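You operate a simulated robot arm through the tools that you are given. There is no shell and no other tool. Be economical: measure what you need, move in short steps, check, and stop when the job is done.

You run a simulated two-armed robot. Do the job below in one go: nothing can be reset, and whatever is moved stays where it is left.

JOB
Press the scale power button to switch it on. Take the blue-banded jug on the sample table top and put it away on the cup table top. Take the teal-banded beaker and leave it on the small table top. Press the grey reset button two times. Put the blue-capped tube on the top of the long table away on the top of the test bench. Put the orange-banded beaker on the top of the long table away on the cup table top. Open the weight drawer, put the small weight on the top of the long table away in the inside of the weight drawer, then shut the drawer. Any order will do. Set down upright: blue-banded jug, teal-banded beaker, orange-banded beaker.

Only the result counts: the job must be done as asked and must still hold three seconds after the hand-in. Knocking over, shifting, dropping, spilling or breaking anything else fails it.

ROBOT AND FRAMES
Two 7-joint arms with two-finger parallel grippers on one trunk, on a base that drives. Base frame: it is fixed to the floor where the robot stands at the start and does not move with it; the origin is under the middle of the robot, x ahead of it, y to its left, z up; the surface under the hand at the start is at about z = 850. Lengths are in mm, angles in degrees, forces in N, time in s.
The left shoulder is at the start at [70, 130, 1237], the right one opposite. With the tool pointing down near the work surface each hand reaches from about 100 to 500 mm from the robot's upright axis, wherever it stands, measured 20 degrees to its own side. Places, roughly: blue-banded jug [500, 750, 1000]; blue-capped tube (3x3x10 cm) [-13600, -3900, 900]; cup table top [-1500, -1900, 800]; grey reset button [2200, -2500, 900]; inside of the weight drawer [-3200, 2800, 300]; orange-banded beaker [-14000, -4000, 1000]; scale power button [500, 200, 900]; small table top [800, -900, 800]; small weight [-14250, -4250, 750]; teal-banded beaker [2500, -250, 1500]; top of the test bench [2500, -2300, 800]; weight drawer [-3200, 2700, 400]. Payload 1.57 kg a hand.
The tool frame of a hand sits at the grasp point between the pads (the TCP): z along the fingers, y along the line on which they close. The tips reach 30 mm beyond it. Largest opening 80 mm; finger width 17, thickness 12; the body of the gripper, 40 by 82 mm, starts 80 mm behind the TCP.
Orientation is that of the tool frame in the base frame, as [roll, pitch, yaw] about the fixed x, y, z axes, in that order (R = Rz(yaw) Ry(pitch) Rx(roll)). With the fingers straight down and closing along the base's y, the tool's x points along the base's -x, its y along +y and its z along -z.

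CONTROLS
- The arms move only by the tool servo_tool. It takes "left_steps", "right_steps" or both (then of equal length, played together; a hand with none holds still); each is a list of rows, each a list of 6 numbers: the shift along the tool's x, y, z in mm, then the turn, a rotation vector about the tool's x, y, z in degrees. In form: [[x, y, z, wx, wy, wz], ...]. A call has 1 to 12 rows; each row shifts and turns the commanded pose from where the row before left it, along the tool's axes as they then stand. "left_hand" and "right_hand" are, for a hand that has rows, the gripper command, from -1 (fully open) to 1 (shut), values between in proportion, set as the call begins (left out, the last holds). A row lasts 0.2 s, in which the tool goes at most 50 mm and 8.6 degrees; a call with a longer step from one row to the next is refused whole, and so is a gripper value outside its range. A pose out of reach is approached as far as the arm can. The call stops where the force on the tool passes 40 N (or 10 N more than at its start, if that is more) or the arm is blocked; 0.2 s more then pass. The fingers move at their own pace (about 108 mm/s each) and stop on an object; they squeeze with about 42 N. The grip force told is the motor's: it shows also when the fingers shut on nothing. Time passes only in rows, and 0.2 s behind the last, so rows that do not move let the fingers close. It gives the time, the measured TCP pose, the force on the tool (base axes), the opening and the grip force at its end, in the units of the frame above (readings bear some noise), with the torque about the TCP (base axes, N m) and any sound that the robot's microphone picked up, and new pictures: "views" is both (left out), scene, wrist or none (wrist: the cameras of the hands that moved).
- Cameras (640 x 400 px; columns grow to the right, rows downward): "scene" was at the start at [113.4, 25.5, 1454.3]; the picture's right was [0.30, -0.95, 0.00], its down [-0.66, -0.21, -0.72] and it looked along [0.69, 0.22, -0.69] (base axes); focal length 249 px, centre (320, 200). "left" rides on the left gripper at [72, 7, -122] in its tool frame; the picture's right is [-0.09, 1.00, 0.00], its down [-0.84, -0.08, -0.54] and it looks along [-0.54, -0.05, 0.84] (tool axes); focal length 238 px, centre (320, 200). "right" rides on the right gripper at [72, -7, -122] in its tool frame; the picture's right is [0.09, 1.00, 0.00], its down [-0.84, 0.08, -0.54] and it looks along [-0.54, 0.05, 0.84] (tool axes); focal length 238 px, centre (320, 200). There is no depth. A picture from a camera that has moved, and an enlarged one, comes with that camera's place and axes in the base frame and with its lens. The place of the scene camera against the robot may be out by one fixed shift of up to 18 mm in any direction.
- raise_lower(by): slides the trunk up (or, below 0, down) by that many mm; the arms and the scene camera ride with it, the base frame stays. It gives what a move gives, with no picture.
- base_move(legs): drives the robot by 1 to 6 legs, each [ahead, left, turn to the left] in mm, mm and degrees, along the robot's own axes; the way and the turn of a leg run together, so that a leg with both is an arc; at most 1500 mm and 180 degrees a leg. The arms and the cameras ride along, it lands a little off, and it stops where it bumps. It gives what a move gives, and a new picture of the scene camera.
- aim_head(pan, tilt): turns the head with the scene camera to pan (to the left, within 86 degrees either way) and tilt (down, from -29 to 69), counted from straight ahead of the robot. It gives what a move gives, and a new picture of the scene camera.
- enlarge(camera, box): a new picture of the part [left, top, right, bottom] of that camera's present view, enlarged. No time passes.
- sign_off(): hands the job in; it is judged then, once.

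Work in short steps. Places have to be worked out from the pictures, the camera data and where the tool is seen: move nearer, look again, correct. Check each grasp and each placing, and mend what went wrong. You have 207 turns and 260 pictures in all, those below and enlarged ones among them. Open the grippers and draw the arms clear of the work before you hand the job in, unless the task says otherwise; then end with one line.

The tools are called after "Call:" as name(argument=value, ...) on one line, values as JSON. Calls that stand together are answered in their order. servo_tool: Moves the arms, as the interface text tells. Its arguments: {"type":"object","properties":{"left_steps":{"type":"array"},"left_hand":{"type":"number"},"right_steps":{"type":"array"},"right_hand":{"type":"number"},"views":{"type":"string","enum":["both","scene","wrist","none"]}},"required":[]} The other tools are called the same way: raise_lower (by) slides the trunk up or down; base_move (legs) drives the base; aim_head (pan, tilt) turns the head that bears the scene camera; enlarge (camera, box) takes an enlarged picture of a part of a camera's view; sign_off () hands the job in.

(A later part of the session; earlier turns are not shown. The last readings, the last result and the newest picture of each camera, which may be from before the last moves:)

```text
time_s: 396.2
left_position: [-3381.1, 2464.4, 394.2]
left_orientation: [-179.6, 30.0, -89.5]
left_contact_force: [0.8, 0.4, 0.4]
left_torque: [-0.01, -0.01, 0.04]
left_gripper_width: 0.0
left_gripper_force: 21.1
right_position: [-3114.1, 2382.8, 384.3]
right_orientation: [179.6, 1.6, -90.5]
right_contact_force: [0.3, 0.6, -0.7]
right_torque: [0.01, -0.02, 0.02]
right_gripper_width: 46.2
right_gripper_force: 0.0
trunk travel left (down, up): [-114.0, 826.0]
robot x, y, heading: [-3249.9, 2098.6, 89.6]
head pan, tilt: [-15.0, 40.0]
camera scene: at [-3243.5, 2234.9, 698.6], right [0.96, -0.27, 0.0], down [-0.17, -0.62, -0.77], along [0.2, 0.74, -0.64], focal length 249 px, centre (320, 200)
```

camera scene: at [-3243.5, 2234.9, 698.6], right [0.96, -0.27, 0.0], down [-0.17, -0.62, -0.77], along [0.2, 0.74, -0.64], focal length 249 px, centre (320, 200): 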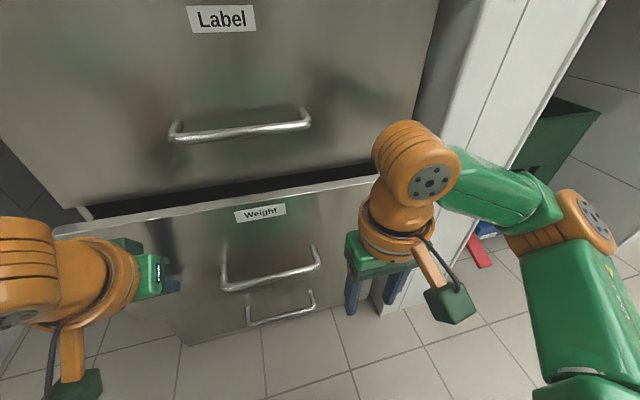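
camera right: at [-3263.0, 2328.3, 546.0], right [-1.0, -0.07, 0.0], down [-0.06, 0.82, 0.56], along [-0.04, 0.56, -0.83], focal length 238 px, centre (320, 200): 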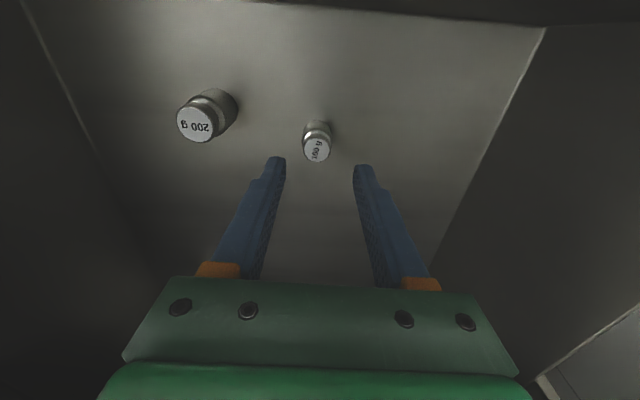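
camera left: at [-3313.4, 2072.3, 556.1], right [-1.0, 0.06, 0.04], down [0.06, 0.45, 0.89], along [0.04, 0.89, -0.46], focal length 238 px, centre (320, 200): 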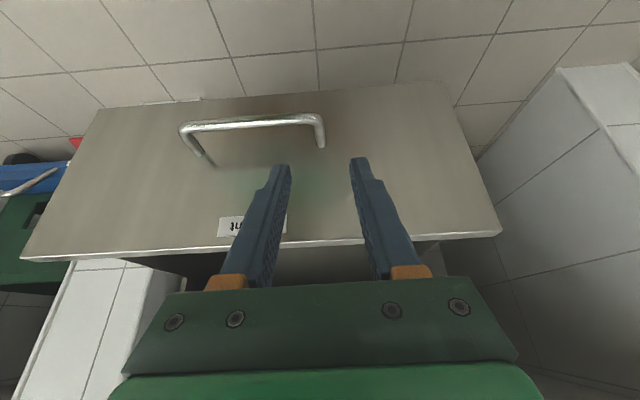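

Almost closed; push the remaining ~45 mm.

Call:
base_move(legs=[[30, 0, 0], [20, 0, 0]])

```text
time_s: 397.5
left_position: [-3380.8, 2510.0, 395.0]
left_orientation: [-179.5, 29.7, -89.4]
left_contact_force: [0.5, -3.8, 1.0]
left_torque: [-0.03, -0.01, 0.01]
left_gripper_width: 0.0
left_gripper_force: 21.2
right_position: [-3114.7, 2431.7, 384.9]
right_orientation: [179.7, 1.8, -90.3]
right_contact_force: [0.3, -0.2, -0.2]
right_torque: [0.05, -0.02, -0.02]
right_gripper_width: 46.0
right_gripper_force: 0.0
trunk travel left (down, up): [-114.0, 826.0]
robot x, y, heading: [-3248.8, 2150.3, 89.7]
head pan, tilt: [-15.0, 40.0]
stopped in leg 2: the force on the tool passed its limit at 56 N (the readings are from after the stop); the commanded pose is now the measured one
camera scene: at [-3243.2, 2282.2, 698.7], right [0.96, -0.27, 0.0], down [-0.17, -0.62, -0.77], along [0.2, 0.74, -0.64], focal length 249 px, centre (320, 200)
```

scene: 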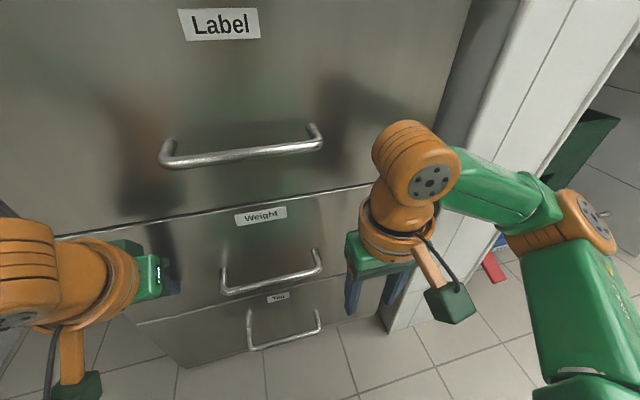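

Drawer fully shut (stopped at 56 N). Back away, raise the trunk, and check.

Call:
base_move(legs=[[-250, 0, 0], [-450, 0, 0]])

Call:
raise_lower(by=520)

Call:
aim_head(pan=0, tilt=30)

```text
time_s: 401.7
left_position: [-3388.5, 1809.7, 395.1]
left_orientation: [-179.5, 29.7, -89.3]
left_contact_force: [-0.2, -0.1, 0.5]
left_torque: [0.02, 0.0, 0.02]
left_gripper_width: 0.0
left_gripper_force: 21.6
right_position: [-3122.0, 1731.0, 385.6]
right_orientation: [179.6, 1.5, -90.3]
right_contact_force: [0.3, -0.5, -0.5]
right_torque: [0.01, 0.02, 0.02]
right_gripper_width: 46.3
right_gripper_force: 0.1
trunk travel left (down, up): [-114.0, 826.0]
robot x, y, heading: [-3257.2, 1446.5, 89.9]
head pan, tilt: [-15.0, 40.0]
camera scene: at [-3249.6, 1583.1, 698.7], right [0.96, -0.26, 0.0], down [-0.17, -0.62, -0.77], along [0.2, 0.74, -0.64], focal length 249 px, centre (320, 200)
```

scene: 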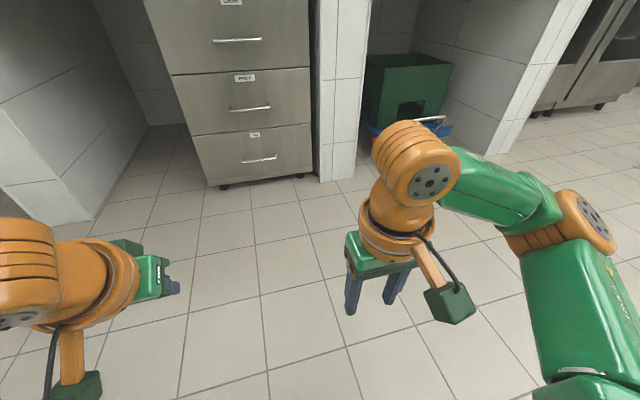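

```text
refused: 520 is not a number from -400 to 400
```

```text
time_s: 402.4
left_position: [-3388.3, 1809.6, 394.6]
left_orientation: [-179.6, 29.7, -89.4]
left_contact_force: [-0.3, -0.7, -0.3]
left_torque: [-0.01, -0.03, 0.0]
left_gripper_width: 0.2
left_gripper_force: 21.9
right_position: [-3121.0, 1731.8, 383.7]
right_orientation: [179.6, 1.6, -90.4]
right_contact_force: [0.1, 1.0, -0.3]
right_torque: [-0.03, -0.03, -0.02]
right_gripper_width: 45.9
right_gripper_force: 0.0
trunk travel left (down, up): [-114.0, 826.0]
robot x, y, heading: [-3256.4, 1450.3, 89.5]
head pan, tilt: [0.0, 30.0]
camera scene: at [-3271.5, 1591.5, 714.0], right [1.0, -0.01, 0.0], down [0.0, -0.5, -0.87], along [0.01, 0.87, -0.5], focal length 249 px, centre (320, 200)
```

scene: 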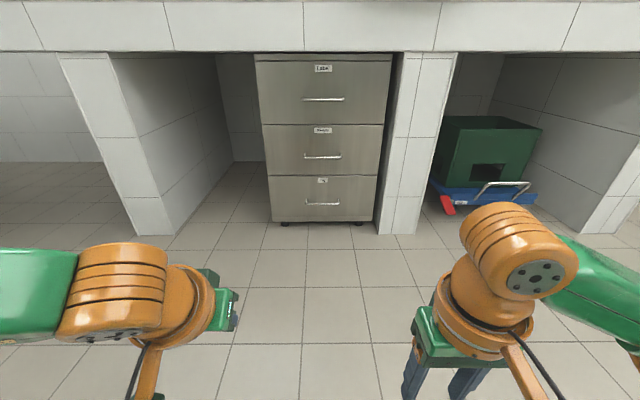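

Drawer shut flush. Raise the trunk 400+220 and drive back to the gap facing south.

Call:
raise_lower(by=400)

Call:
raise_lower(by=220)

Call:
base_move(legs=[[0, 0, 180], [1050, -140, 0], [1000, -130, 0]])

```text
time_s: 406.3
left_position: [-3388.5, 1809.6, 794.3]
left_orientation: [-179.6, 29.7, -89.2]
left_contact_force: [0.0, -0.6, 0.0]
left_torque: [0.02, 0.01, 0.0]
left_gripper_width: 0.0
left_gripper_force: 21.5
right_position: [-3119.8, 1732.5, 784.5]
right_orientation: [179.6, 1.4, -90.3]
right_contact_force: [-0.8, -0.2, -0.3]
right_torque: [-0.02, 0.02, 0.04]
right_gripper_width: 46.3
right_gripper_force: 0.0
trunk travel left (down, up): [-514.0, 426.0]
robot x, y, heading: [-3256.8, 1450.6, 89.7]
head pan, tilt: [0.0, 30.0]
```

```text
time_s: 408.6
left_position: [-3388.7, 1809.4, 1014.8]
left_orientation: [-179.5, 29.8, -89.4]
left_contact_force: [-0.6, -0.3, -0.4]
left_torque: [0.02, 0.01, -0.01]
left_gripper_width: 0.0
left_gripper_force: 21.2
right_position: [-3121.2, 1732.0, 1003.6]
right_orientation: [179.6, 1.6, -90.3]
right_contact_force: [0.0, 0.1, -0.8]
right_torque: [-0.02, 0.03, 0.01]
right_gripper_width: 45.8
right_gripper_force: 0.0
trunk travel left (down, up): [-734.0, 206.0]
robot x, y, heading: [-3257.5, 1449.8, 89.6]
head pan, tilt: [0.0, 30.0]
```

```text
time_s: 426.3
left_position: [-3355.3, -967.9, 1014.6]
left_orientation: [-179.5, 29.7, 92.4]
left_contact_force: [0.4, 0.0, 0.0]
left_torque: [-0.03, 0.01, -0.01]
left_gripper_width: 0.0
left_gripper_force: 21.7
right_position: [-3626.9, -898.2, 1004.4]
right_orientation: [179.6, 1.6, 91.4]
right_contact_force: [0.8, -0.2, -0.1]
right_torque: [-0.01, 0.02, 0.0]
right_gripper_width: 46.0
right_gripper_force: 0.1
trunk travel left (down, up): [-734.0, 206.0]
robot x, y, heading: [-3497.7, -613.8, -88.5]
head pan, tilt: [0.0, 30.0]
camera scene: at [-3510.3, -752.9, 1334.1], right [-1.0, -0.02, 0.0], down [-0.01, 0.5, -0.87], along [0.02, -0.87, -0.5], focal length 249 px, centre (320, 200)
```

scene: 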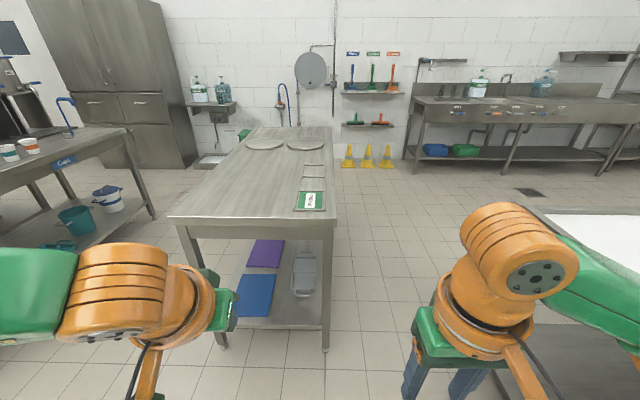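

Pass the gap as before and head west down the aisle.

Call:
base_move(legs=[[0, 0, -1.5], [395, -390, 0], [1010, 0, 0], [0, -400, 0], [0, 0, -73]])

Call:
base_move(legs=[[1450, 30, 0], [1450, 30, 0], [1450, 30, 0], [900, 0, 0]])

```text
time_s: 439.8
left_position: [-4600.9, -2212.6, 1014.1]
left_orientation: [-179.5, 29.6, 17.7]
left_contact_force: [-0.8, -1.0, -0.2]
left_torque: [0.03, 0.03, -0.02]
left_gripper_width: 0.0
left_gripper_force: 21.4
right_position: [-4604.0, -1934.8, 1004.5]
right_orientation: [179.6, 1.5, 16.7]
right_contact_force: [0.1, -0.3, -0.4]
right_torque: [0.0, 0.02, 0.01]
right_gripper_width: 45.9
right_gripper_force: 0.0
trunk travel left (down, up): [-734.0, 206.0]
robot x, y, heading: [-4294.2, -1984.4, -163.2]
head pan, tilt: [0.0, 30.0]
camera scene: at [-4446.4, -2022.5, 1334.0], right [-0.29, 0.96, 0.0], down [0.48, 0.14, -0.87], along [-0.83, -0.25, -0.5], focal length 249 px, centre (320, 200)
```

scene: 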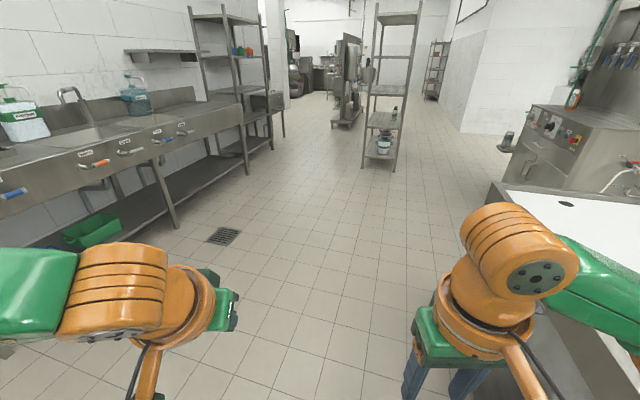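

```text
time_s: 464.8
left_position: [-9503.5, -3996.0, 1015.5]
left_orientation: [-179.5, 29.7, 20.5]
left_contact_force: [-0.6, 0.4, -0.4]
left_torque: [-0.01, -0.01, 0.0]
left_gripper_width: 0.0
left_gripper_force: 21.2
right_position: [-9520.9, -3718.1, 1004.3]
right_orientation: [179.6, 1.7, 19.3]
right_contact_force: [-0.1, 0.7, -0.5]
right_torque: [-0.01, 0.02, 0.0]
right_gripper_width: 46.1
right_gripper_force: 0.0
trunk travel left (down, up): [-734.0, 206.0]
robot x, y, heading: [-9215.1, -3752.2, -160.5]
head pan, tilt: [0.0, 30.0]
camera scene: at [-9358.5, -3797.7, 1334.1], right [-0.33, 0.94, 0.0], down [0.47, 0.17, -0.87], along [-0.82, -0.29, -0.5], focal length 249 px, centre (320, 200)
```

scene: 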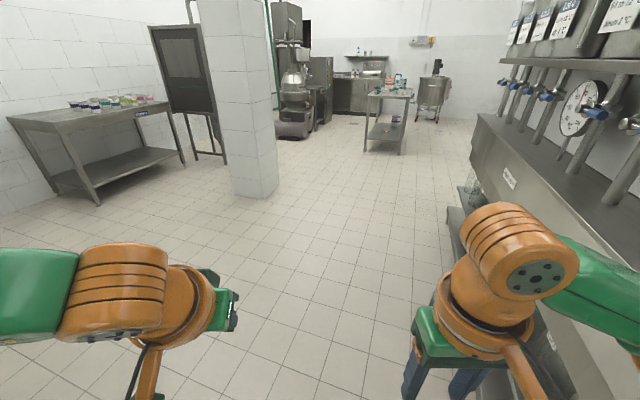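

Continue to the long table's north side, aiming for robot x ≈ -13710.

Call:
base_move(legs=[[1030, -357, 0], [1030, -357, 0], [1030, -357, 0], [0, 0, -19.5]])

Call:
base_move(legs=[[200, -550, 0], [1050, 0, 0], [0, 0, 89]])

Call:
aim_head(pan=20, tilt=35)

```text
time_s: 481.9
left_position: [-12848.3, -3931.6, 1013.7]
left_orientation: [-179.5, 29.7, 0.9]
left_contact_force: [0.3, -0.3, 0.1]
left_torque: [0.0, 0.0, -0.01]
left_gripper_width: 0.0
left_gripper_force: 21.3
right_position: [-12771.2, -3664.9, 1004.3]
right_orientation: [179.7, 1.5, -0.1]
right_contact_force: [0.2, -0.3, 0.3]
right_torque: [0.0, 0.04, -0.03]
right_gripper_width: 46.4
right_gripper_force: 0.0
trunk travel left (down, up): [-734.0, 206.0]
robot x, y, heading: [-12490.1, -3797.2, 180.0]
head pan, tilt: [0.0, 30.0]
camera scene: at [-12645.5, -3798.4, 1334.0], right [0.0, 1.0, 0.0], down [0.5, 0.0, -0.87], along [-0.87, 0.0, -0.5], focal length 249 px, centre (320, 200)
```

scene: 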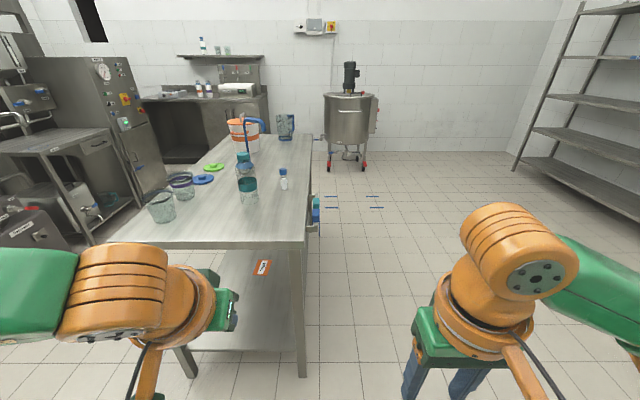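

```text
time_s: 494.0
left_position: [-13609.9, -3605.0, 1013.7]
left_orientation: [-179.5, 29.7, 90.5]
left_contact_force: [0.5, -0.9, 1.0]
left_torque: [0.02, -0.03, -0.01]
left_gripper_width: 0.1
left_gripper_force: 20.9
right_position: [-13875.7, -3525.8, 1004.8]
right_orientation: [179.6, 1.7, 89.4]
right_contact_force: [-0.9, 0.0, -0.5]
right_torque: [0.0, 0.01, -0.02]
right_gripper_width: 46.0
right_gripper_force: 0.1
trunk travel left (down, up): [-734.0, 206.0]
robot x, y, heading: [-13739.9, -3246.3, -90.4]
head pan, tilt: [0.0, 30.0]
camera scene: at [-13755.9, -3385.1, 1334.0], right [-1.0, 0.01, 0.0], down [0.0, 0.5, -0.87], along [-0.01, -0.87, -0.5], focal length 249 px, centre (320, 200)
```

scene: 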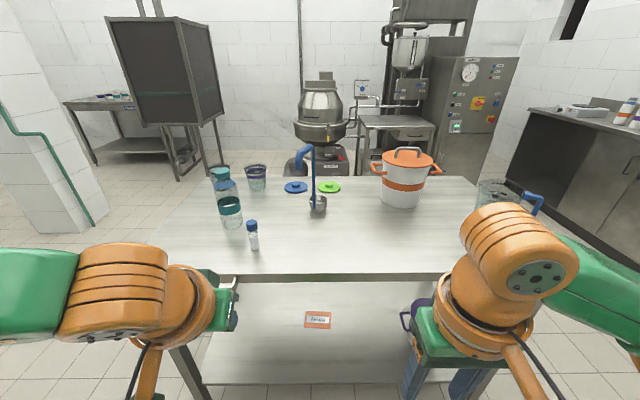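

```text
time_s: 494.8
left_position: [-13608.7, -3604.9, 1015.3]
left_orientation: [-179.5, 29.7, 90.5]
left_contact_force: [0.1, 0.0, -0.6]
left_torque: [-0.01, 0.0, -0.01]
left_gripper_width: 0.0
left_gripper_force: 20.8
right_position: [-13875.1, -3525.6, 1004.0]
right_orientation: [179.6, 1.5, 89.3]
right_contact_force: [-0.6, -0.1, 0.6]
right_torque: [0.02, -0.02, 0.02]
right_gripper_width: 45.9
right_gripper_force: 0.0
trunk travel left (down, up): [-734.0, 206.0]
robot x, y, heading: [-13739.7, -3243.2, -90.8]
head pan, tilt: [20.0, 35.0]
camera scene: at [-13725.7, -3377.7, 1326.2], right [-0.94, -0.33, 0.0], down [-0.19, 0.54, -0.82], along [0.27, -0.77, -0.57], focal length 249 px, centre (320, 200)
```

scene: 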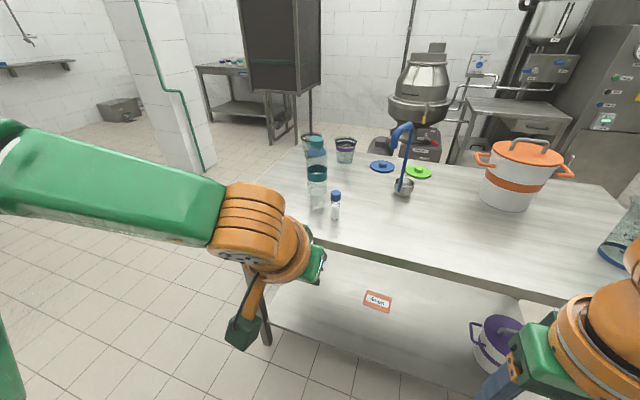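

Tube at about [-13574, -3945]. Open the left hand to 48 mm, move base left 35 and ahead 300, lower trunk 58, then look.

Call:
servo_tool(left_steps=[[0, 0, 0, 0, 0, 0]], left_hand=-0.2, views="none")

Call:
base_move(legs=[[0, 33, 0.5], [295, 0, 0]])

Call:
raise_lower(by=-50)

Call:
enlarge(camera="left", box=[0, 0, 640, 400])

```text
time_s: 495.2
left_position: [-13608.5, -3604.4, 1014.4]
left_orientation: [-179.5, 29.7, 90.5]
left_contact_force: [-0.2, 0.5, -0.5]
left_torque: [0.01, 0.0, -0.02]
left_gripper_width: 48.0
left_gripper_force: 0.1
right_position: [-13875.2, -3525.5, 1003.7]
right_orientation: [179.5, 1.6, 89.4]
right_contact_force: [-0.1, -0.2, -0.8]
right_torque: [-0.01, -0.02, 0.02]
right_gripper_width: 46.2
right_gripper_force: 0.0
trunk travel left (down, up): [-734.0, 206.0]
robot x, y, heading: [-13736.2, -3245.8, -90.6]
head pan, tilt: [20.0, 35.0]
```

```text
time_s: 497.7
left_position: [-13572.9, -3898.1, 1014.4]
left_orientation: [-179.5, 29.8, 91.1]
left_contact_force: [-0.5, 1.1, -0.4]
left_torque: [-0.02, -0.02, 0.01]
left_gripper_width: 48.2
left_gripper_force: 0.0
right_position: [-13840.5, -3822.1, 1004.7]
right_orientation: [179.6, 1.8, 90.1]
right_contact_force: [0.3, 0.4, -0.5]
right_torque: [0.01, 0.0, -0.01]
right_gripper_width: 46.2
right_gripper_force: 0.1
trunk travel left (down, up): [-734.0, 206.0]
robot x, y, heading: [-13702.7, -3543.9, -89.9]
head pan, tilt: [20.0, 35.0]
camera scene: at [-13691.1, -3672.2, 1326.4], right [-0.94, -0.34, 0.0], down [-0.2, 0.54, -0.82], along [0.28, -0.77, -0.57], focal length 249 px, centre (320, 200)
```

scene: 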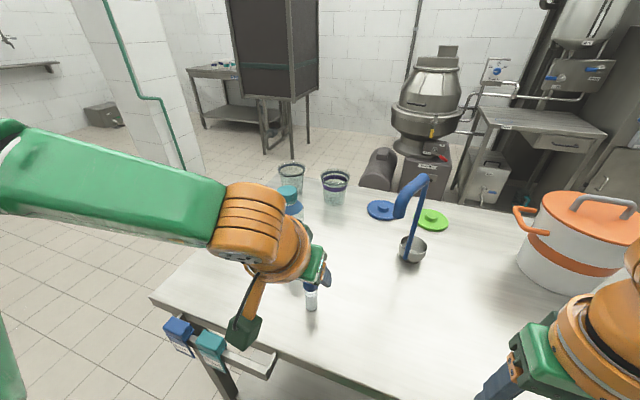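

```text
time_s: 498.6
left_position: [-13571.9, -3898.6, 965.0]
left_orientation: [-179.5, 29.8, 91.0]
left_contact_force: [0.3, -0.4, -0.6]
left_torque: [-0.01, 0.02, 0.0]
left_gripper_width: 48.1
left_gripper_force: 0.0
right_position: [-13840.3, -3823.9, 954.4]
right_orientation: [179.7, 1.6, 90.1]
right_contact_force: [-0.4, 0.2, 0.4]
right_torque: [0.02, -0.02, 0.02]
right_gripper_width: 46.1
right_gripper_force: 0.0
trunk travel left (down, up): [-684.0, 256.0]
robot x, y, heading: [-13707.9, -3542.5, -90.0]
head pan, tilt: [20.0, 35.0]
```

```text
1.00 times, centred on (320, 200) of left (not enlarged: the box is as wide or as high as the picture)
camera zoom: at [-13565.8, -3775.4, 1034.0], right [1.0, -0.07, 0.04], down [-0.06, -0.46, 0.89], along [-0.04, -0.89, -0.46], focal length 238 px, centre (320, 200)
```

zoom: 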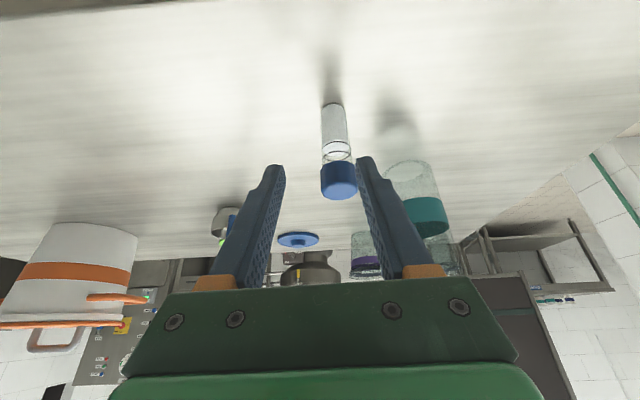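

Tube axis at about [-13558, -3942]. Shift 14 mm left and advance along the fingers to grasp at mid-height.

Call:
servo_tool(left_steps=[[-3, 14, 5, 0, 0, 0], [-4, 0, 25, 0, 0, 0], [0, 0, 24, 0, 0, 0], [0, 0, 19, 0, 0, 0]], views="wrist")

```text
time_s: 499.6
left_position: [-13559.0, -3941.9, 903.2]
left_orientation: [-179.5, 29.7, 91.2]
left_contact_force: [0.3, -0.2, 0.1]
left_torque: [-0.01, 0.01, 0.02]
left_gripper_width: 47.9
left_gripper_force: 0.0
right_position: [-13839.9, -3824.8, 954.3]
right_orientation: [179.7, 1.7, 90.1]
right_contact_force: [0.6, 0.5, 0.2]
right_torque: [0.0, -0.02, 0.04]
right_gripper_width: 45.7
right_gripper_force: 0.1
trunk travel left (down, up): [-684.0, 256.0]
robot x, y, heading: [-13708.9, -3542.1, -89.8]
head pan, tilt: [20.0, 35.0]
camera left: at [-13551.5, -3818.0, 972.4], right [1.0, -0.07, 0.04], down [-0.06, -0.46, 0.89], along [-0.04, -0.89, -0.46], focal length 238 px, centre (320, 200)
```

left: 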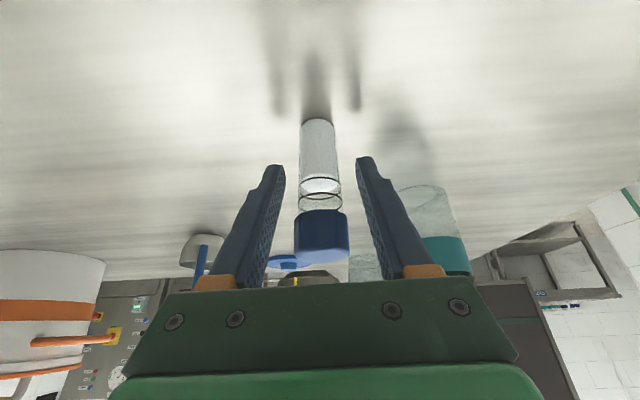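

Tube lies centred between the fingers. Close and lift.

Call:
servo_tool(left_steps=[[0, 0, 0, 0, 0, 0], [0, 0, 0, 0, 0, 0], [0, 0, 0, 0, 0, 0]], left_hand=1, views="none")

Call:
raise_lower(by=110)

Call:
enlarge(camera="left", box=[0, 0, 640, 400])

```text
time_s: 500.4
left_position: [-13558.8, -3941.2, 903.8]
left_orientation: [-179.5, 29.7, 91.2]
left_contact_force: [0.2, -0.5, -0.2]
left_torque: [0.03, 0.01, 0.01]
left_gripper_width: 26.1
left_gripper_force: 37.3
right_position: [-13839.2, -3824.0, 955.1]
right_orientation: [179.7, 1.7, 90.0]
right_contact_force: [-0.4, 0.0, 0.8]
right_torque: [0.0, -0.01, -0.02]
right_gripper_width: 45.9
right_gripper_force: 0.0
trunk travel left (down, up): [-684.0, 256.0]
robot x, y, heading: [-13705.7, -3540.7, -89.7]
head pan, tilt: [20.0, 35.0]
```

```text
time_s: 501.8
left_position: [-13559.3, -3940.4, 1013.3]
left_orientation: [-179.5, 29.7, 91.2]
left_contact_force: [0.0, 0.5, -0.8]
left_torque: [0.0, 0.0, 0.0]
left_gripper_width: 26.2
left_gripper_force: 37.1
right_position: [-13840.3, -3823.6, 1063.9]
right_orientation: [179.7, 1.6, 90.1]
right_contact_force: [0.2, -0.3, -1.3]
right_torque: [-0.01, 0.0, 0.04]
right_gripper_width: 45.9
right_gripper_force: 0.1
trunk travel left (down, up): [-794.0, 146.0]
robot x, y, heading: [-13709.3, -3542.7, -89.6]
head pan, tilt: [20.0, 35.0]
```

```text
1.00 times, centred on (320, 200) of left (not enlarged: the box is as wide or as high as the picture)
camera zoom: at [-13551.8, -3817.6, 1082.8], right [1.0, -0.07, 0.04], down [-0.06, -0.46, 0.89], along [-0.04, -0.89, -0.46], focal length 238 px, centre (320, 200)
```

zoom: 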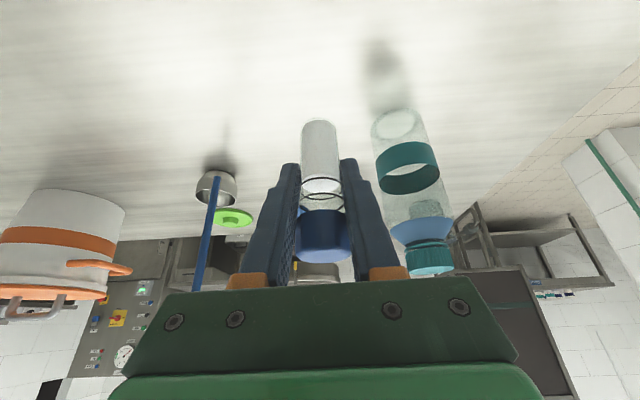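

Tube held. Back off, turn east and go back toward the aisle.

Call:
base_move(legs=[[-250, 0, 0], [0, 0, 90], [800, 0, 0], [1000, -500, 0], [1450, 0, 0], [1150, 0, 0]])

Call:
aim_head(pan=0, tilt=15)

```text
time_s: 526.8
left_position: [-9396.0, -3394.6, 997.7]
left_orientation: [-175.7, 28.8, -171.9]
left_contact_force: [-2.9, -1.1, -0.8]
left_torque: [0.07, -0.25, 0.05]
left_gripper_width: 24.3
left_gripper_force: 36.3
right_position: [-9487.3, -3681.7, 1066.6]
right_orientation: [-177.0, 1.3, -174.6]
right_contact_force: [-2.4, -1.4, 1.1]
right_torque: [0.05, -0.26, 0.04]
right_gripper_width: 45.9
right_gripper_force: 0.0
trunk travel left (down, up): [-794.0, 146.0]
robot x, y, heading: [-9780.9, -3625.8, 5.0]
head pan, tilt: [20.0, 35.0]
stopped in leg 6: the robot was blocked; the commanded pose is now the measured one
camera scene: at [-9660.7, -3551.4, 1384.2], right [0.42, -0.91, 0.02], down [-0.52, -0.26, -0.81], along [0.74, 0.33, -0.59], focal length 249 px, centre (320, 200)
```

scene: 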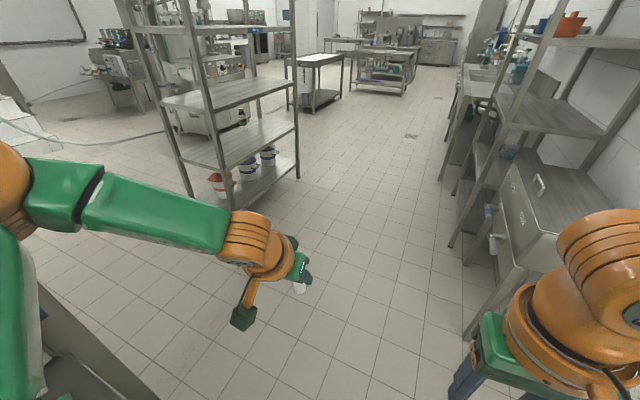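

```text
time_s: 527.6
left_position: [-9396.0, -3422.7, 1006.5]
left_orientation: [-177.6, 29.4, -173.0]
left_contact_force: [-0.1, -0.1, -1.3]
left_torque: [0.04, 0.0, 0.02]
left_gripper_width: 24.3
left_gripper_force: 35.9
right_position: [-9486.7, -3710.8, 1064.4]
right_orientation: [-178.8, 1.6, -174.8]
right_contact_force: [0.1, 0.5, -0.7]
right_torque: [0.01, 0.02, -0.02]
right_gripper_width: 46.0
right_gripper_force: 0.0
trunk travel left (down, up): [-794.0, 146.0]
robot x, y, heading: [-9781.2, -3626.1, 4.8]
head pan, tilt: [0.0, 15.0]
camera scene: at [-9648.6, -3613.3, 1417.4], right [0.09, -1.0, 0.0], down [-0.26, -0.02, -0.96], along [0.96, 0.09, -0.26], focal length 249 px, centre (320, 200)
```

scene: 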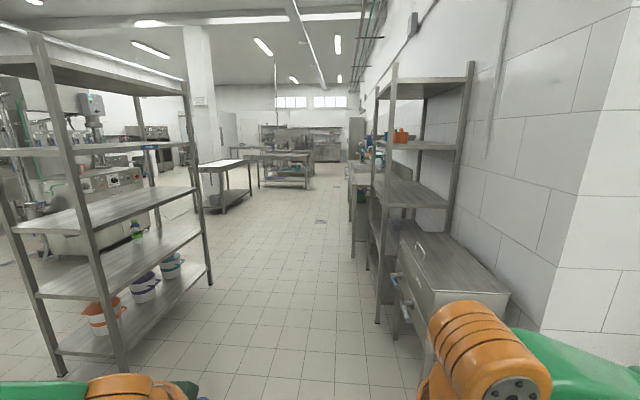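

I bumped the tank bench on my left. Back off a little and shift right, then look left.

Call:
base_move(legs=[[-150, -60, 0], [0, -200, -5]])

Call:
aim_head(pan=60, tilt=30)

```text
time_s: 528.6
left_position: [-9410.4, -3444.8, 997.0]
left_orientation: [-177.3, 28.1, -175.8]
left_contact_force: [-1.3, 0.7, -0.2]
left_torque: [0.04, 0.0, 0.04]
left_gripper_width: 24.7
left_gripper_force: 36.3
right_position: [-9515.4, -3729.1, 1060.4]
right_orientation: [-178.4, 0.6, -177.7]
right_contact_force: [-0.4, 0.1, 0.2]
right_torque: [-0.02, 0.03, 0.04]
right_gripper_width: 46.1
right_gripper_force: 0.0
trunk travel left (down, up): [-794.0, 146.0]
robot x, y, heading: [-9817.8, -3634.3, 1.8]
head pan, tilt: [0.0, 15.0]
stopped in leg 1: the robot was blocked; the commanded pose is now the measured one
camera scene: at [-9664.4, -3620.5, 1414.8], right [0.04, -1.0, 0.01], down [-0.28, -0.02, -0.96], along [0.96, 0.03, -0.28], focal length 249 px, centre (320, 200)
```

scene: 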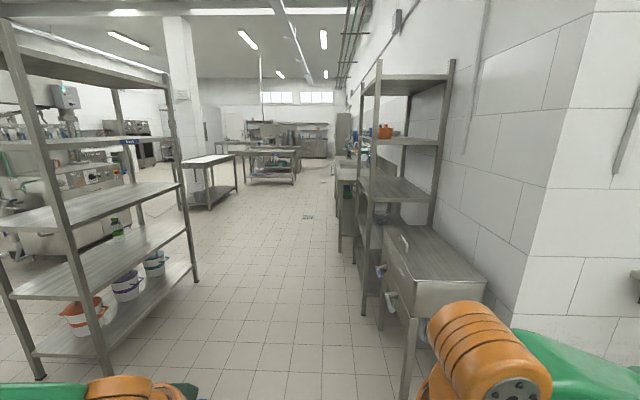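

```text
time_s: 529.9
left_position: [-9409.2, -3444.8, 995.7]
left_orientation: [-177.3, 28.0, -175.6]
left_contact_force: [0.3, -0.4, 0.1]
left_torque: [-0.03, 0.0, -0.01]
left_gripper_width: 24.3
left_gripper_force: 36.1
right_position: [-9513.3, -3726.7, 1059.4]
right_orientation: [-178.4, 0.4, -177.6]
right_contact_force: [0.0, -0.5, 0.5]
right_torque: [-0.02, 0.04, 0.02]
right_gripper_width: 46.0
right_gripper_force: 0.0
trunk travel left (down, up): [-794.0, 146.0]
robot x, y, heading: [-9822.4, -3637.3, 2.2]
head pan, tilt: [60.0, 30.0]
camera scene: at [-9714.8, -3544.5, 1391.2], right [0.88, -0.47, -0.02], down [-0.25, -0.45, -0.86], along [0.39, 0.76, -0.51], focal length 249 px, centre (320, 200)
```

scene: 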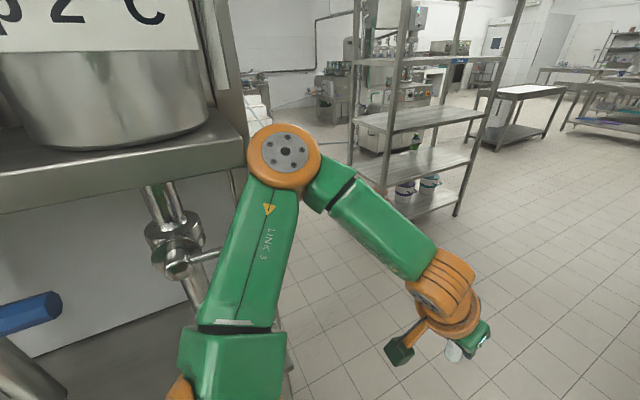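

The left elbow is hooked against the bench's end post; move straight right (south).

Call:
base_move(legs=[[0, -60, 0]])

```text
time_s: 530.9
left_position: [-9425.4, -3501.7, 1005.0]
left_orientation: [-177.1, 29.3, -175.3]
left_contact_force: [-0.9, 1.3, -0.6]
left_torque: [-0.06, -0.01, -0.02]
left_gripper_width: 24.4
left_gripper_force: 36.3
right_position: [-9529.2, -3786.7, 1066.8]
right_orientation: [-178.4, 1.5, -177.5]
right_contact_force: [0.6, 1.0, -0.3]
right_torque: [-0.04, 0.02, 0.0]
right_gripper_width: 46.1
right_gripper_force: 0.1
trunk travel left (down, up): [-794.0, 146.0]
robot x, y, heading: [-9813.8, -3696.2, 2.3]
head pan, tilt: [60.0, 30.0]
camera scene: at [-9737.8, -3602.6, 1393.1], right [0.89, -0.46, 0.0], down [-0.23, -0.45, -0.86], along [0.4, 0.76, -0.51], focal length 249 px, centre (320, 200)
```

scene: 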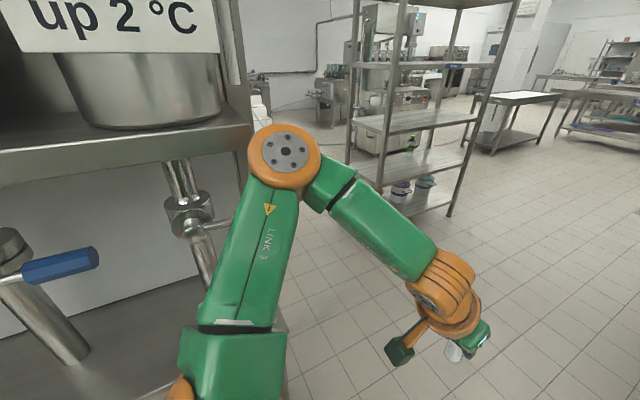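

Freed. Shift right 120 more, go forward past the bench, then follow the aisle east.

Call:
base_move(legs=[[0, -120, -2.3], [700, 0, 0], [230, 600, 0], [1330, 150, 0], [1300, 320, 0], [1300, 380, 0]])

Call:
aim_head(pan=0, tilt=30)

Call:
enlarge(camera="left", box=[0, 0, 640, 400])

```text
time_s: 557.7
left_position: [-4566.5, -2238.7, 1006.8]
left_orientation: [-177.6, 29.6, -177.0]
left_contact_force: [0.4, -0.4, -0.1]
left_torque: [-0.03, 0.03, 0.02]
left_gripper_width: 24.6
left_gripper_force: 36.0
right_position: [-4678.5, -2521.6, 1066.1]
right_orientation: [-178.7, 1.7, -178.9]
right_contact_force: [0.6, 0.9, -0.9]
right_torque: [0.0, 0.01, 0.02]
right_gripper_width: 45.9
right_gripper_force: 0.1
trunk travel left (down, up): [-794.0, 146.0]
robot x, y, heading: [-4960.9, -2411.6, 0.6]
head pan, tilt: [60.0, 30.0]
camera scene: at [-4882.3, -2334.5, 1394.0], right [0.87, -0.49, 0.0], down [-0.24, -0.44, -0.87], along [0.42, 0.76, -0.5], focal length 249 px, centre (320, 200)
```

scene: 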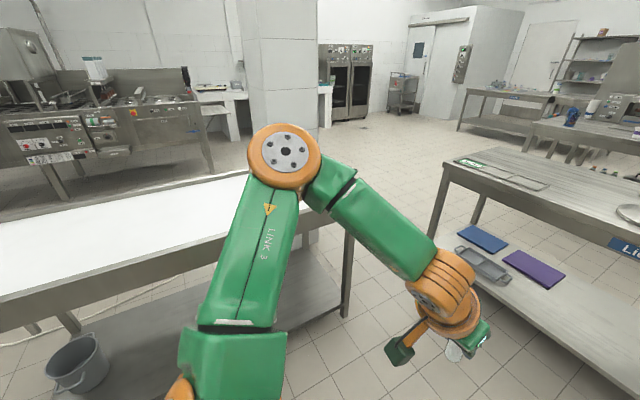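

```text
time_s: 559.0
left_position: [-4565.6, -2238.8, 1007.9]
left_orientation: [-177.7, 29.3, -177.1]
left_contact_force: [0.2, 0.2, -1.1]
left_torque: [0.01, -0.03, -0.02]
left_gripper_width: 24.4
left_gripper_force: 35.5
right_position: [-4678.1, -2520.8, 1065.8]
right_orientation: [-178.7, 1.8, -179.0]
right_contact_force: [-0.2, -0.3, 0.8]
right_torque: [0.01, 0.0, -0.01]
right_gripper_width: 46.2
right_gripper_force: 0.1
trunk travel left (down, up): [-794.0, 146.0]
robot x, y, heading: [-4960.1, -2412.7, 1.2]
head pan, tilt: [0.0, 30.0]
camera scene: at [-4835.3, -2411.9, 1394.0], right [0.02, -1.0, 0.0], down [-0.5, -0.01, -0.87], along [0.87, 0.01, -0.5], focal length 249 px, centre (320, 200)
```

scene: 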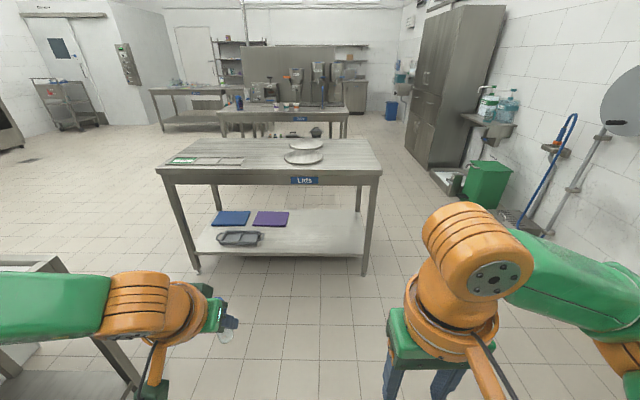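

```text
1.00 times, centred on (320, 200) of left (not enlarged: the box is as wide or as high as the picture)
camera zoom: at [-4687.3, -2233.0, 1076.5], right [0.05, 1.0, 0.01], down [0.46, -0.03, 0.89], along [0.88, -0.04, -0.46], focal length 238 px, centre (320, 200)
```

zoom: 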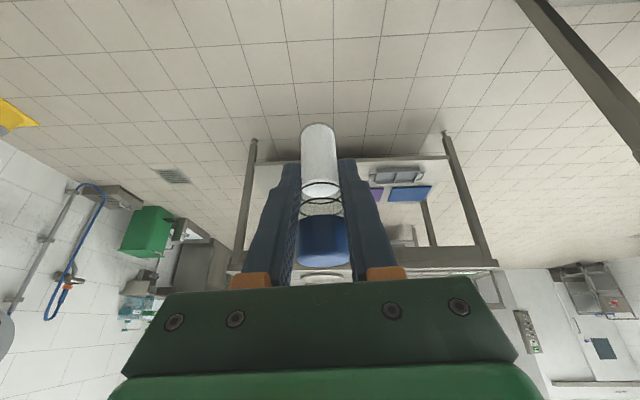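

Tube is secure. Pass the gap northwards as before and go on east to about [-1300, -650].

Call:
base_move(legs=[[1110, -20, 0], [0, 0, 89], [1170, 0, 0], [0, -450, 0], [570, -600, 0], [0, 0, -90]])

Call:
base_move(legs=[[1400, 50, 0]])

Call:
aim_head(pan=-15, tilt=15)

```text
time_s: 584.1
left_position: [-2364.9, -525.3, 1007.1]
left_orientation: [-177.7, 29.4, -178.3]
left_contact_force: [0.2, -0.7, -0.7]
left_torque: [0.0, 0.0, -0.03]
left_gripper_width: 24.3
left_gripper_force: 36.1
right_position: [-2483.3, -804.8, 1065.1]
right_orientation: [-178.7, 1.8, 179.9]
right_contact_force: [-0.5, 0.4, 0.6]
right_torque: [0.02, -0.02, -0.01]
right_gripper_width: 45.7
right_gripper_force: 0.0
trunk travel left (down, up): [-794.0, 146.0]
robot x, y, heading: [-2758.2, -692.8, -0.4]
head pan, tilt: [0.0, 30.0]
camera scene: at [-2638.1, -693.4, 1394.0], right [-0.01, -1.0, 0.0], down [-0.5, 0.0, -0.87], along [0.87, -0.01, -0.5], focal length 249 px, centre (320, 200)
```

scene: 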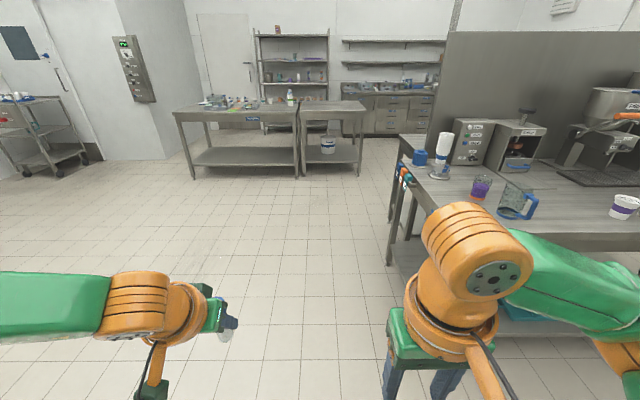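

```text
time_s: 591.1
left_position: [-945.2, -500.3, 1006.6]
left_orientation: [-177.6, 29.4, -179.0]
left_contact_force: [0.7, 0.2, -0.6]
left_torque: [0.01, -0.01, 0.01]
left_gripper_width: 24.4
left_gripper_force: 36.6
right_position: [-1068.4, -777.1, 1066.1]
right_orientation: [-178.7, 1.8, 179.0]
right_contact_force: [-0.2, -0.2, -0.6]
right_torque: [-0.03, -0.03, 0.01]
right_gripper_width: 46.1
right_gripper_force: 0.0
trunk travel left (down, up): [-794.0, 146.0]
robot x, y, heading: [-1347.5, -660.0, -1.3]
head pan, tilt: [0.0, 30.0]
camera scene: at [-1221.6, -663.9, 1394.0], right [-0.02, -1.0, 0.0], down [-0.5, 0.01, -0.87], along [0.87, -0.02, -0.5], focal length 249 px, centre (320, 200)
```

scene: 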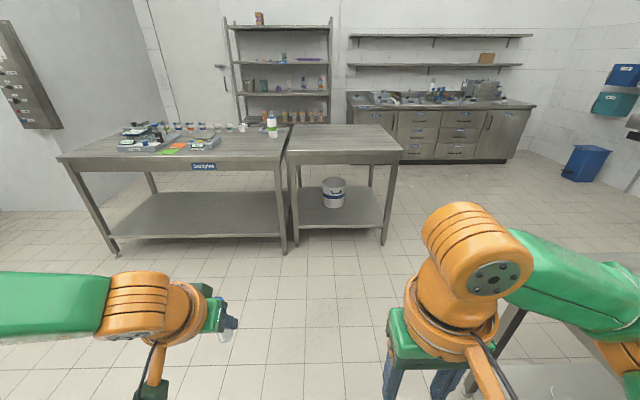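

```text
time_s: 591.9
left_position: [-945.1, -501.3, 1007.2]
left_orientation: [-177.6, 29.4, -179.1]
left_contact_force: [0.0, 0.3, -0.8]
left_torque: [0.02, -0.01, -0.02]
left_gripper_width: 24.2
left_gripper_force: 36.4
right_position: [-1067.8, -777.1, 1065.6]
right_orientation: [-178.7, 1.8, 179.0]
right_contact_force: [-0.3, 0.0, 0.0]
right_torque: [0.02, 0.01, 0.01]
right_gripper_width: 45.9
right_gripper_force: 0.0
trunk travel left (down, up): [-794.0, 146.0]
robot x, y, heading: [-1350.2, -661.3, -1.1]
head pan, tilt: [-15.0, 15.0]
camera scene: at [-1221.7, -688.0, 1418.1], right [-0.28, -0.96, 0.0], down [-0.25, 0.07, -0.97], along [0.93, -0.27, -0.26], focal length 249 px, centre (320, 200)
```

scene: 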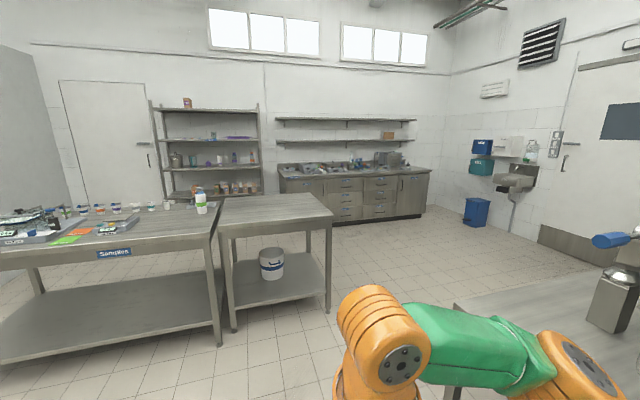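

Map is clear: small table next to the sample table, test bench along the far wall (front x≈1950, y −1100…−3300), shelf with beaker between. Drive toward the test bench.

Call:
base_move(legs=[[1070, 0, 1], [150, -850, 0], [1200, -680, 0]])

Call:
aim_head(pan=0, tilt=25)

Call:
enlarge(camera="scene", box=[180, 60, 500, 240])

```text
time_s: 608.1
left_position: [1426.9, -2118.3, 1007.6]
left_orientation: [-177.7, 29.4, 178.5]
left_contact_force: [-0.4, -0.1, -1.8]
left_torque: [0.0, 0.0, -0.01]
left_gripper_width: 24.6
left_gripper_force: 36.6
right_position: [1293.7, -2389.9, 1065.5]
right_orientation: [-178.7, 1.8, 176.8]
right_contact_force: [0.2, -0.3, 0.2]
right_torque: [0.01, 0.0, 0.02]
right_gripper_width: 45.8
right_gripper_force: 0.0
trunk travel left (down, up): [-794.0, 146.0]
robot x, y, heading: [1019.4, -2264.5, -3.2]
head pan, tilt: [-15.0, 15.0]
camera scene: at [1143.2, -2295.9, 1418.3], right [-0.32, -0.95, 0.0], down [-0.25, 0.08, -0.97], along [0.92, -0.31, -0.26], focal length 249 px, centre (320, 200)
```

scene: 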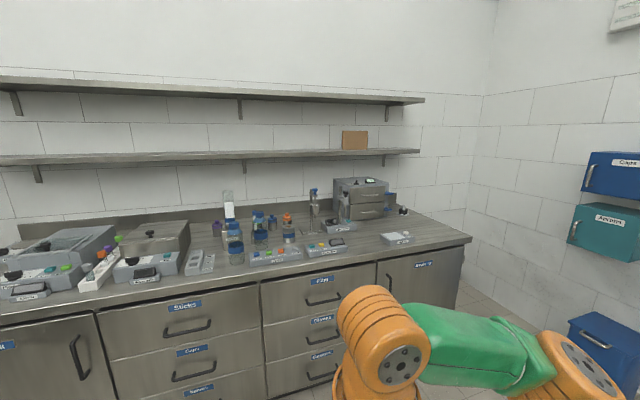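

```text
time_s: 608.8
left_position: [1426.4, -2118.9, 1006.2]
left_orientation: [-177.6, 29.4, 178.7]
left_contact_force: [0.2, -0.7, -0.4]
left_torque: [-0.02, 0.02, -0.01]
left_gripper_width: 24.3
left_gripper_force: 36.2
right_position: [1294.8, -2390.2, 1065.7]
right_orientation: [-178.7, 1.8, 176.8]
right_contact_force: [-0.3, -0.5, 0.9]
right_torque: [0.01, 0.01, 0.03]
right_gripper_width: 46.2
right_gripper_force: 0.2
trunk travel left (down, up): [-794.0, 146.0]
robot x, y, heading: [1018.6, -2262.5, -3.4]
head pan, tilt: [0.0, 25.0]
camera scene: at [1147.1, -2272.3, 1402.0], right [-0.06, -1.0, 0.0], down [-0.42, 0.03, -0.91], along [0.9, -0.05, -0.42], focal length 249 px, centre (320, 200)
```

scene: 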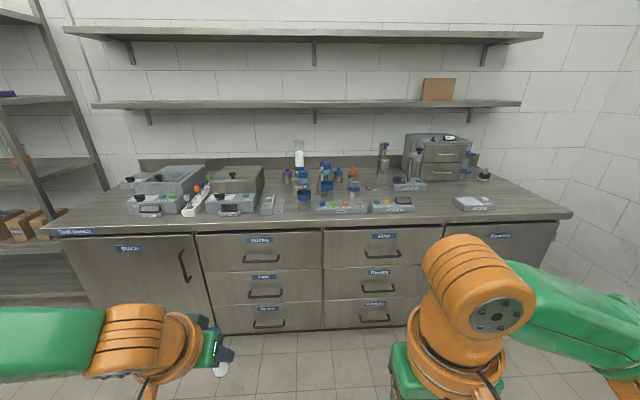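

```text
2.00 times, centred on (340, 150) of scene
camera zoom: at [1147.1, -2272.3, 1402.0], right [-0.06, -1.0, 0.0], down [-0.42, 0.03, -0.91], along [0.9, -0.05, -0.42], focal length 498 px, centre (280, 300)
```

zoom: 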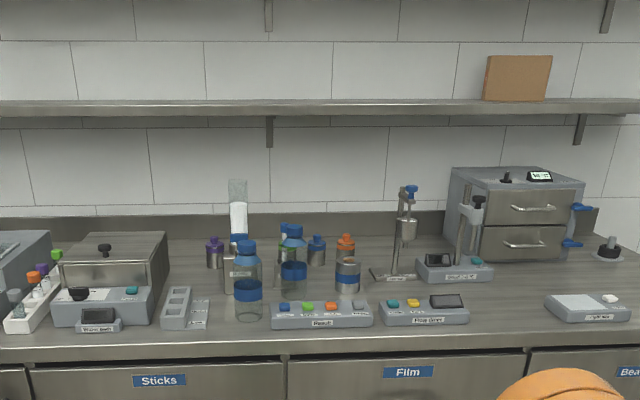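

The bench has several consoles with buttons; drive closer (550 mm) to read labels.

Call:
base_move(legs=[[0, 0, 3], [520, 0, 0]])

Call:
aim_head(pan=0, tilt=35)

Call:
enlarge(camera="scene", box=[250, 100, 470, 230])

```text
time_s: 612.3
left_position: [1935.5, -2104.9, 1007.2]
left_orientation: [-177.6, 29.4, -178.7]
left_contact_force: [-0.6, -0.3, -0.7]
left_torque: [0.02, -0.03, -0.01]
left_gripper_width: 23.9
left_gripper_force: 36.1
right_position: [1815.1, -2383.6, 1066.8]
right_orientation: [-178.6, 1.8, 179.5]
right_contact_force: [0.6, -0.1, 1.2]
right_torque: [-0.03, -0.03, 0.04]
right_gripper_width: 46.0
right_gripper_force: 0.1
trunk travel left (down, up): [-794.0, 146.0]
robot x, y, heading: [1537.0, -2270.0, -0.4]
head pan, tilt: [0.0, 25.0]
camera scene: at [1662.5, -2271.1, 1402.1], right [-0.01, -1.0, 0.0], down [-0.42, 0.01, -0.91], along [0.91, -0.01, -0.42], focal length 249 px, centre (320, 200)
```

scene: 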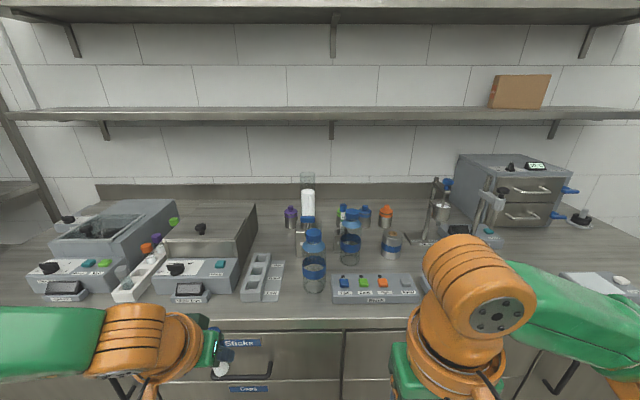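

```text
time_s: 613.0
left_position: [1937.3, -2106.2, 1007.1]
left_orientation: [-177.7, 29.4, -178.8]
left_contact_force: [0.8, -0.3, 0.3]
left_torque: [0.02, -0.02, 0.0]
left_gripper_width: 24.4
left_gripper_force: 36.1
right_position: [1816.4, -2383.5, 1065.9]
right_orientation: [-178.7, 1.8, 179.4]
right_contact_force: [0.1, -0.4, -0.9]
right_torque: [-0.01, 0.01, -0.01]
right_gripper_width: 46.1
right_gripper_force: 0.2
trunk travel left (down, up): [-794.0, 146.0]
robot x, y, heading: [1535.7, -2270.7, -0.8]
head pan, tilt: [0.0, 35.0]
camera scene: at [1660.0, -2271.1, 1386.2], right [-0.01, -1.0, 0.0], down [-0.57, 0.01, -0.82], along [0.82, -0.01, -0.57], focal length 249 px, centre (320, 200)
```

scene: 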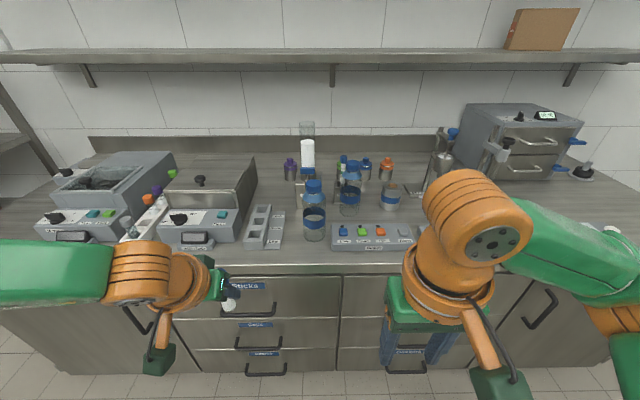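

```text
2.91 times, centred on (360, 165) of scene
camera zoom: at [1660.0, -2271.1, 1386.2], right [-0.01, -1.0, 0.0], down [-0.57, 0.01, -0.82], along [0.82, -0.01, -0.57], focal length 724 px, centre (204, 302)
```

zoom: 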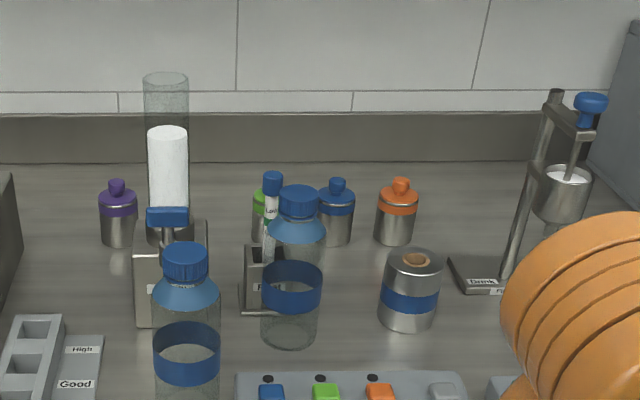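

Call:
enlarge(camera="scene", box=[310, 210, 430, 290])

Call:
enlarge(camera="scene", box=[0, 160, 300, 270])

```text
5.00 times, centred on (370, 250) of scene
camera zoom: at [1660.0, -2271.1, 1386.2], right [-0.01, -1.0, 0.0], down [-0.57, 0.01, -0.82], along [0.82, -0.01, -0.57], focal length 1244 px, centre (70, -50)
```

zoom: 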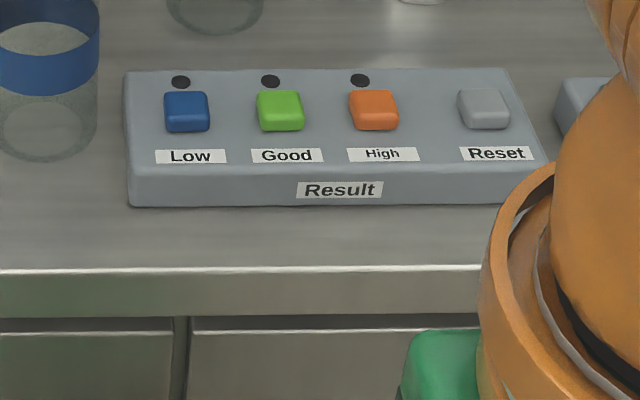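

```text
2.13 times, centred on (150, 215) of scene
camera zoom: at [1660.0, -2271.1, 1386.2], right [-0.01, -1.0, 0.0], down [-0.57, 0.01, -0.82], along [0.82, -0.01, -0.57], focal length 531 px, centre (683, 168)
```

zoom: 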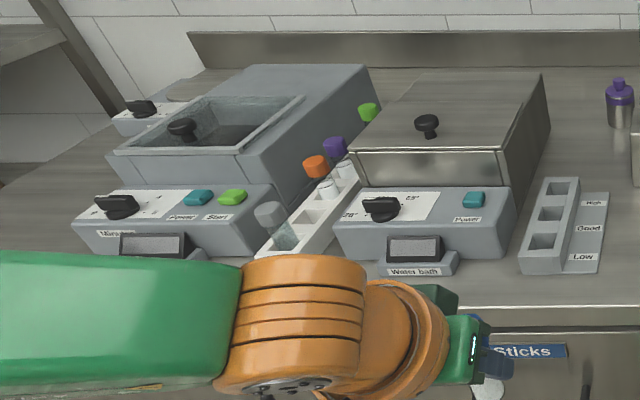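

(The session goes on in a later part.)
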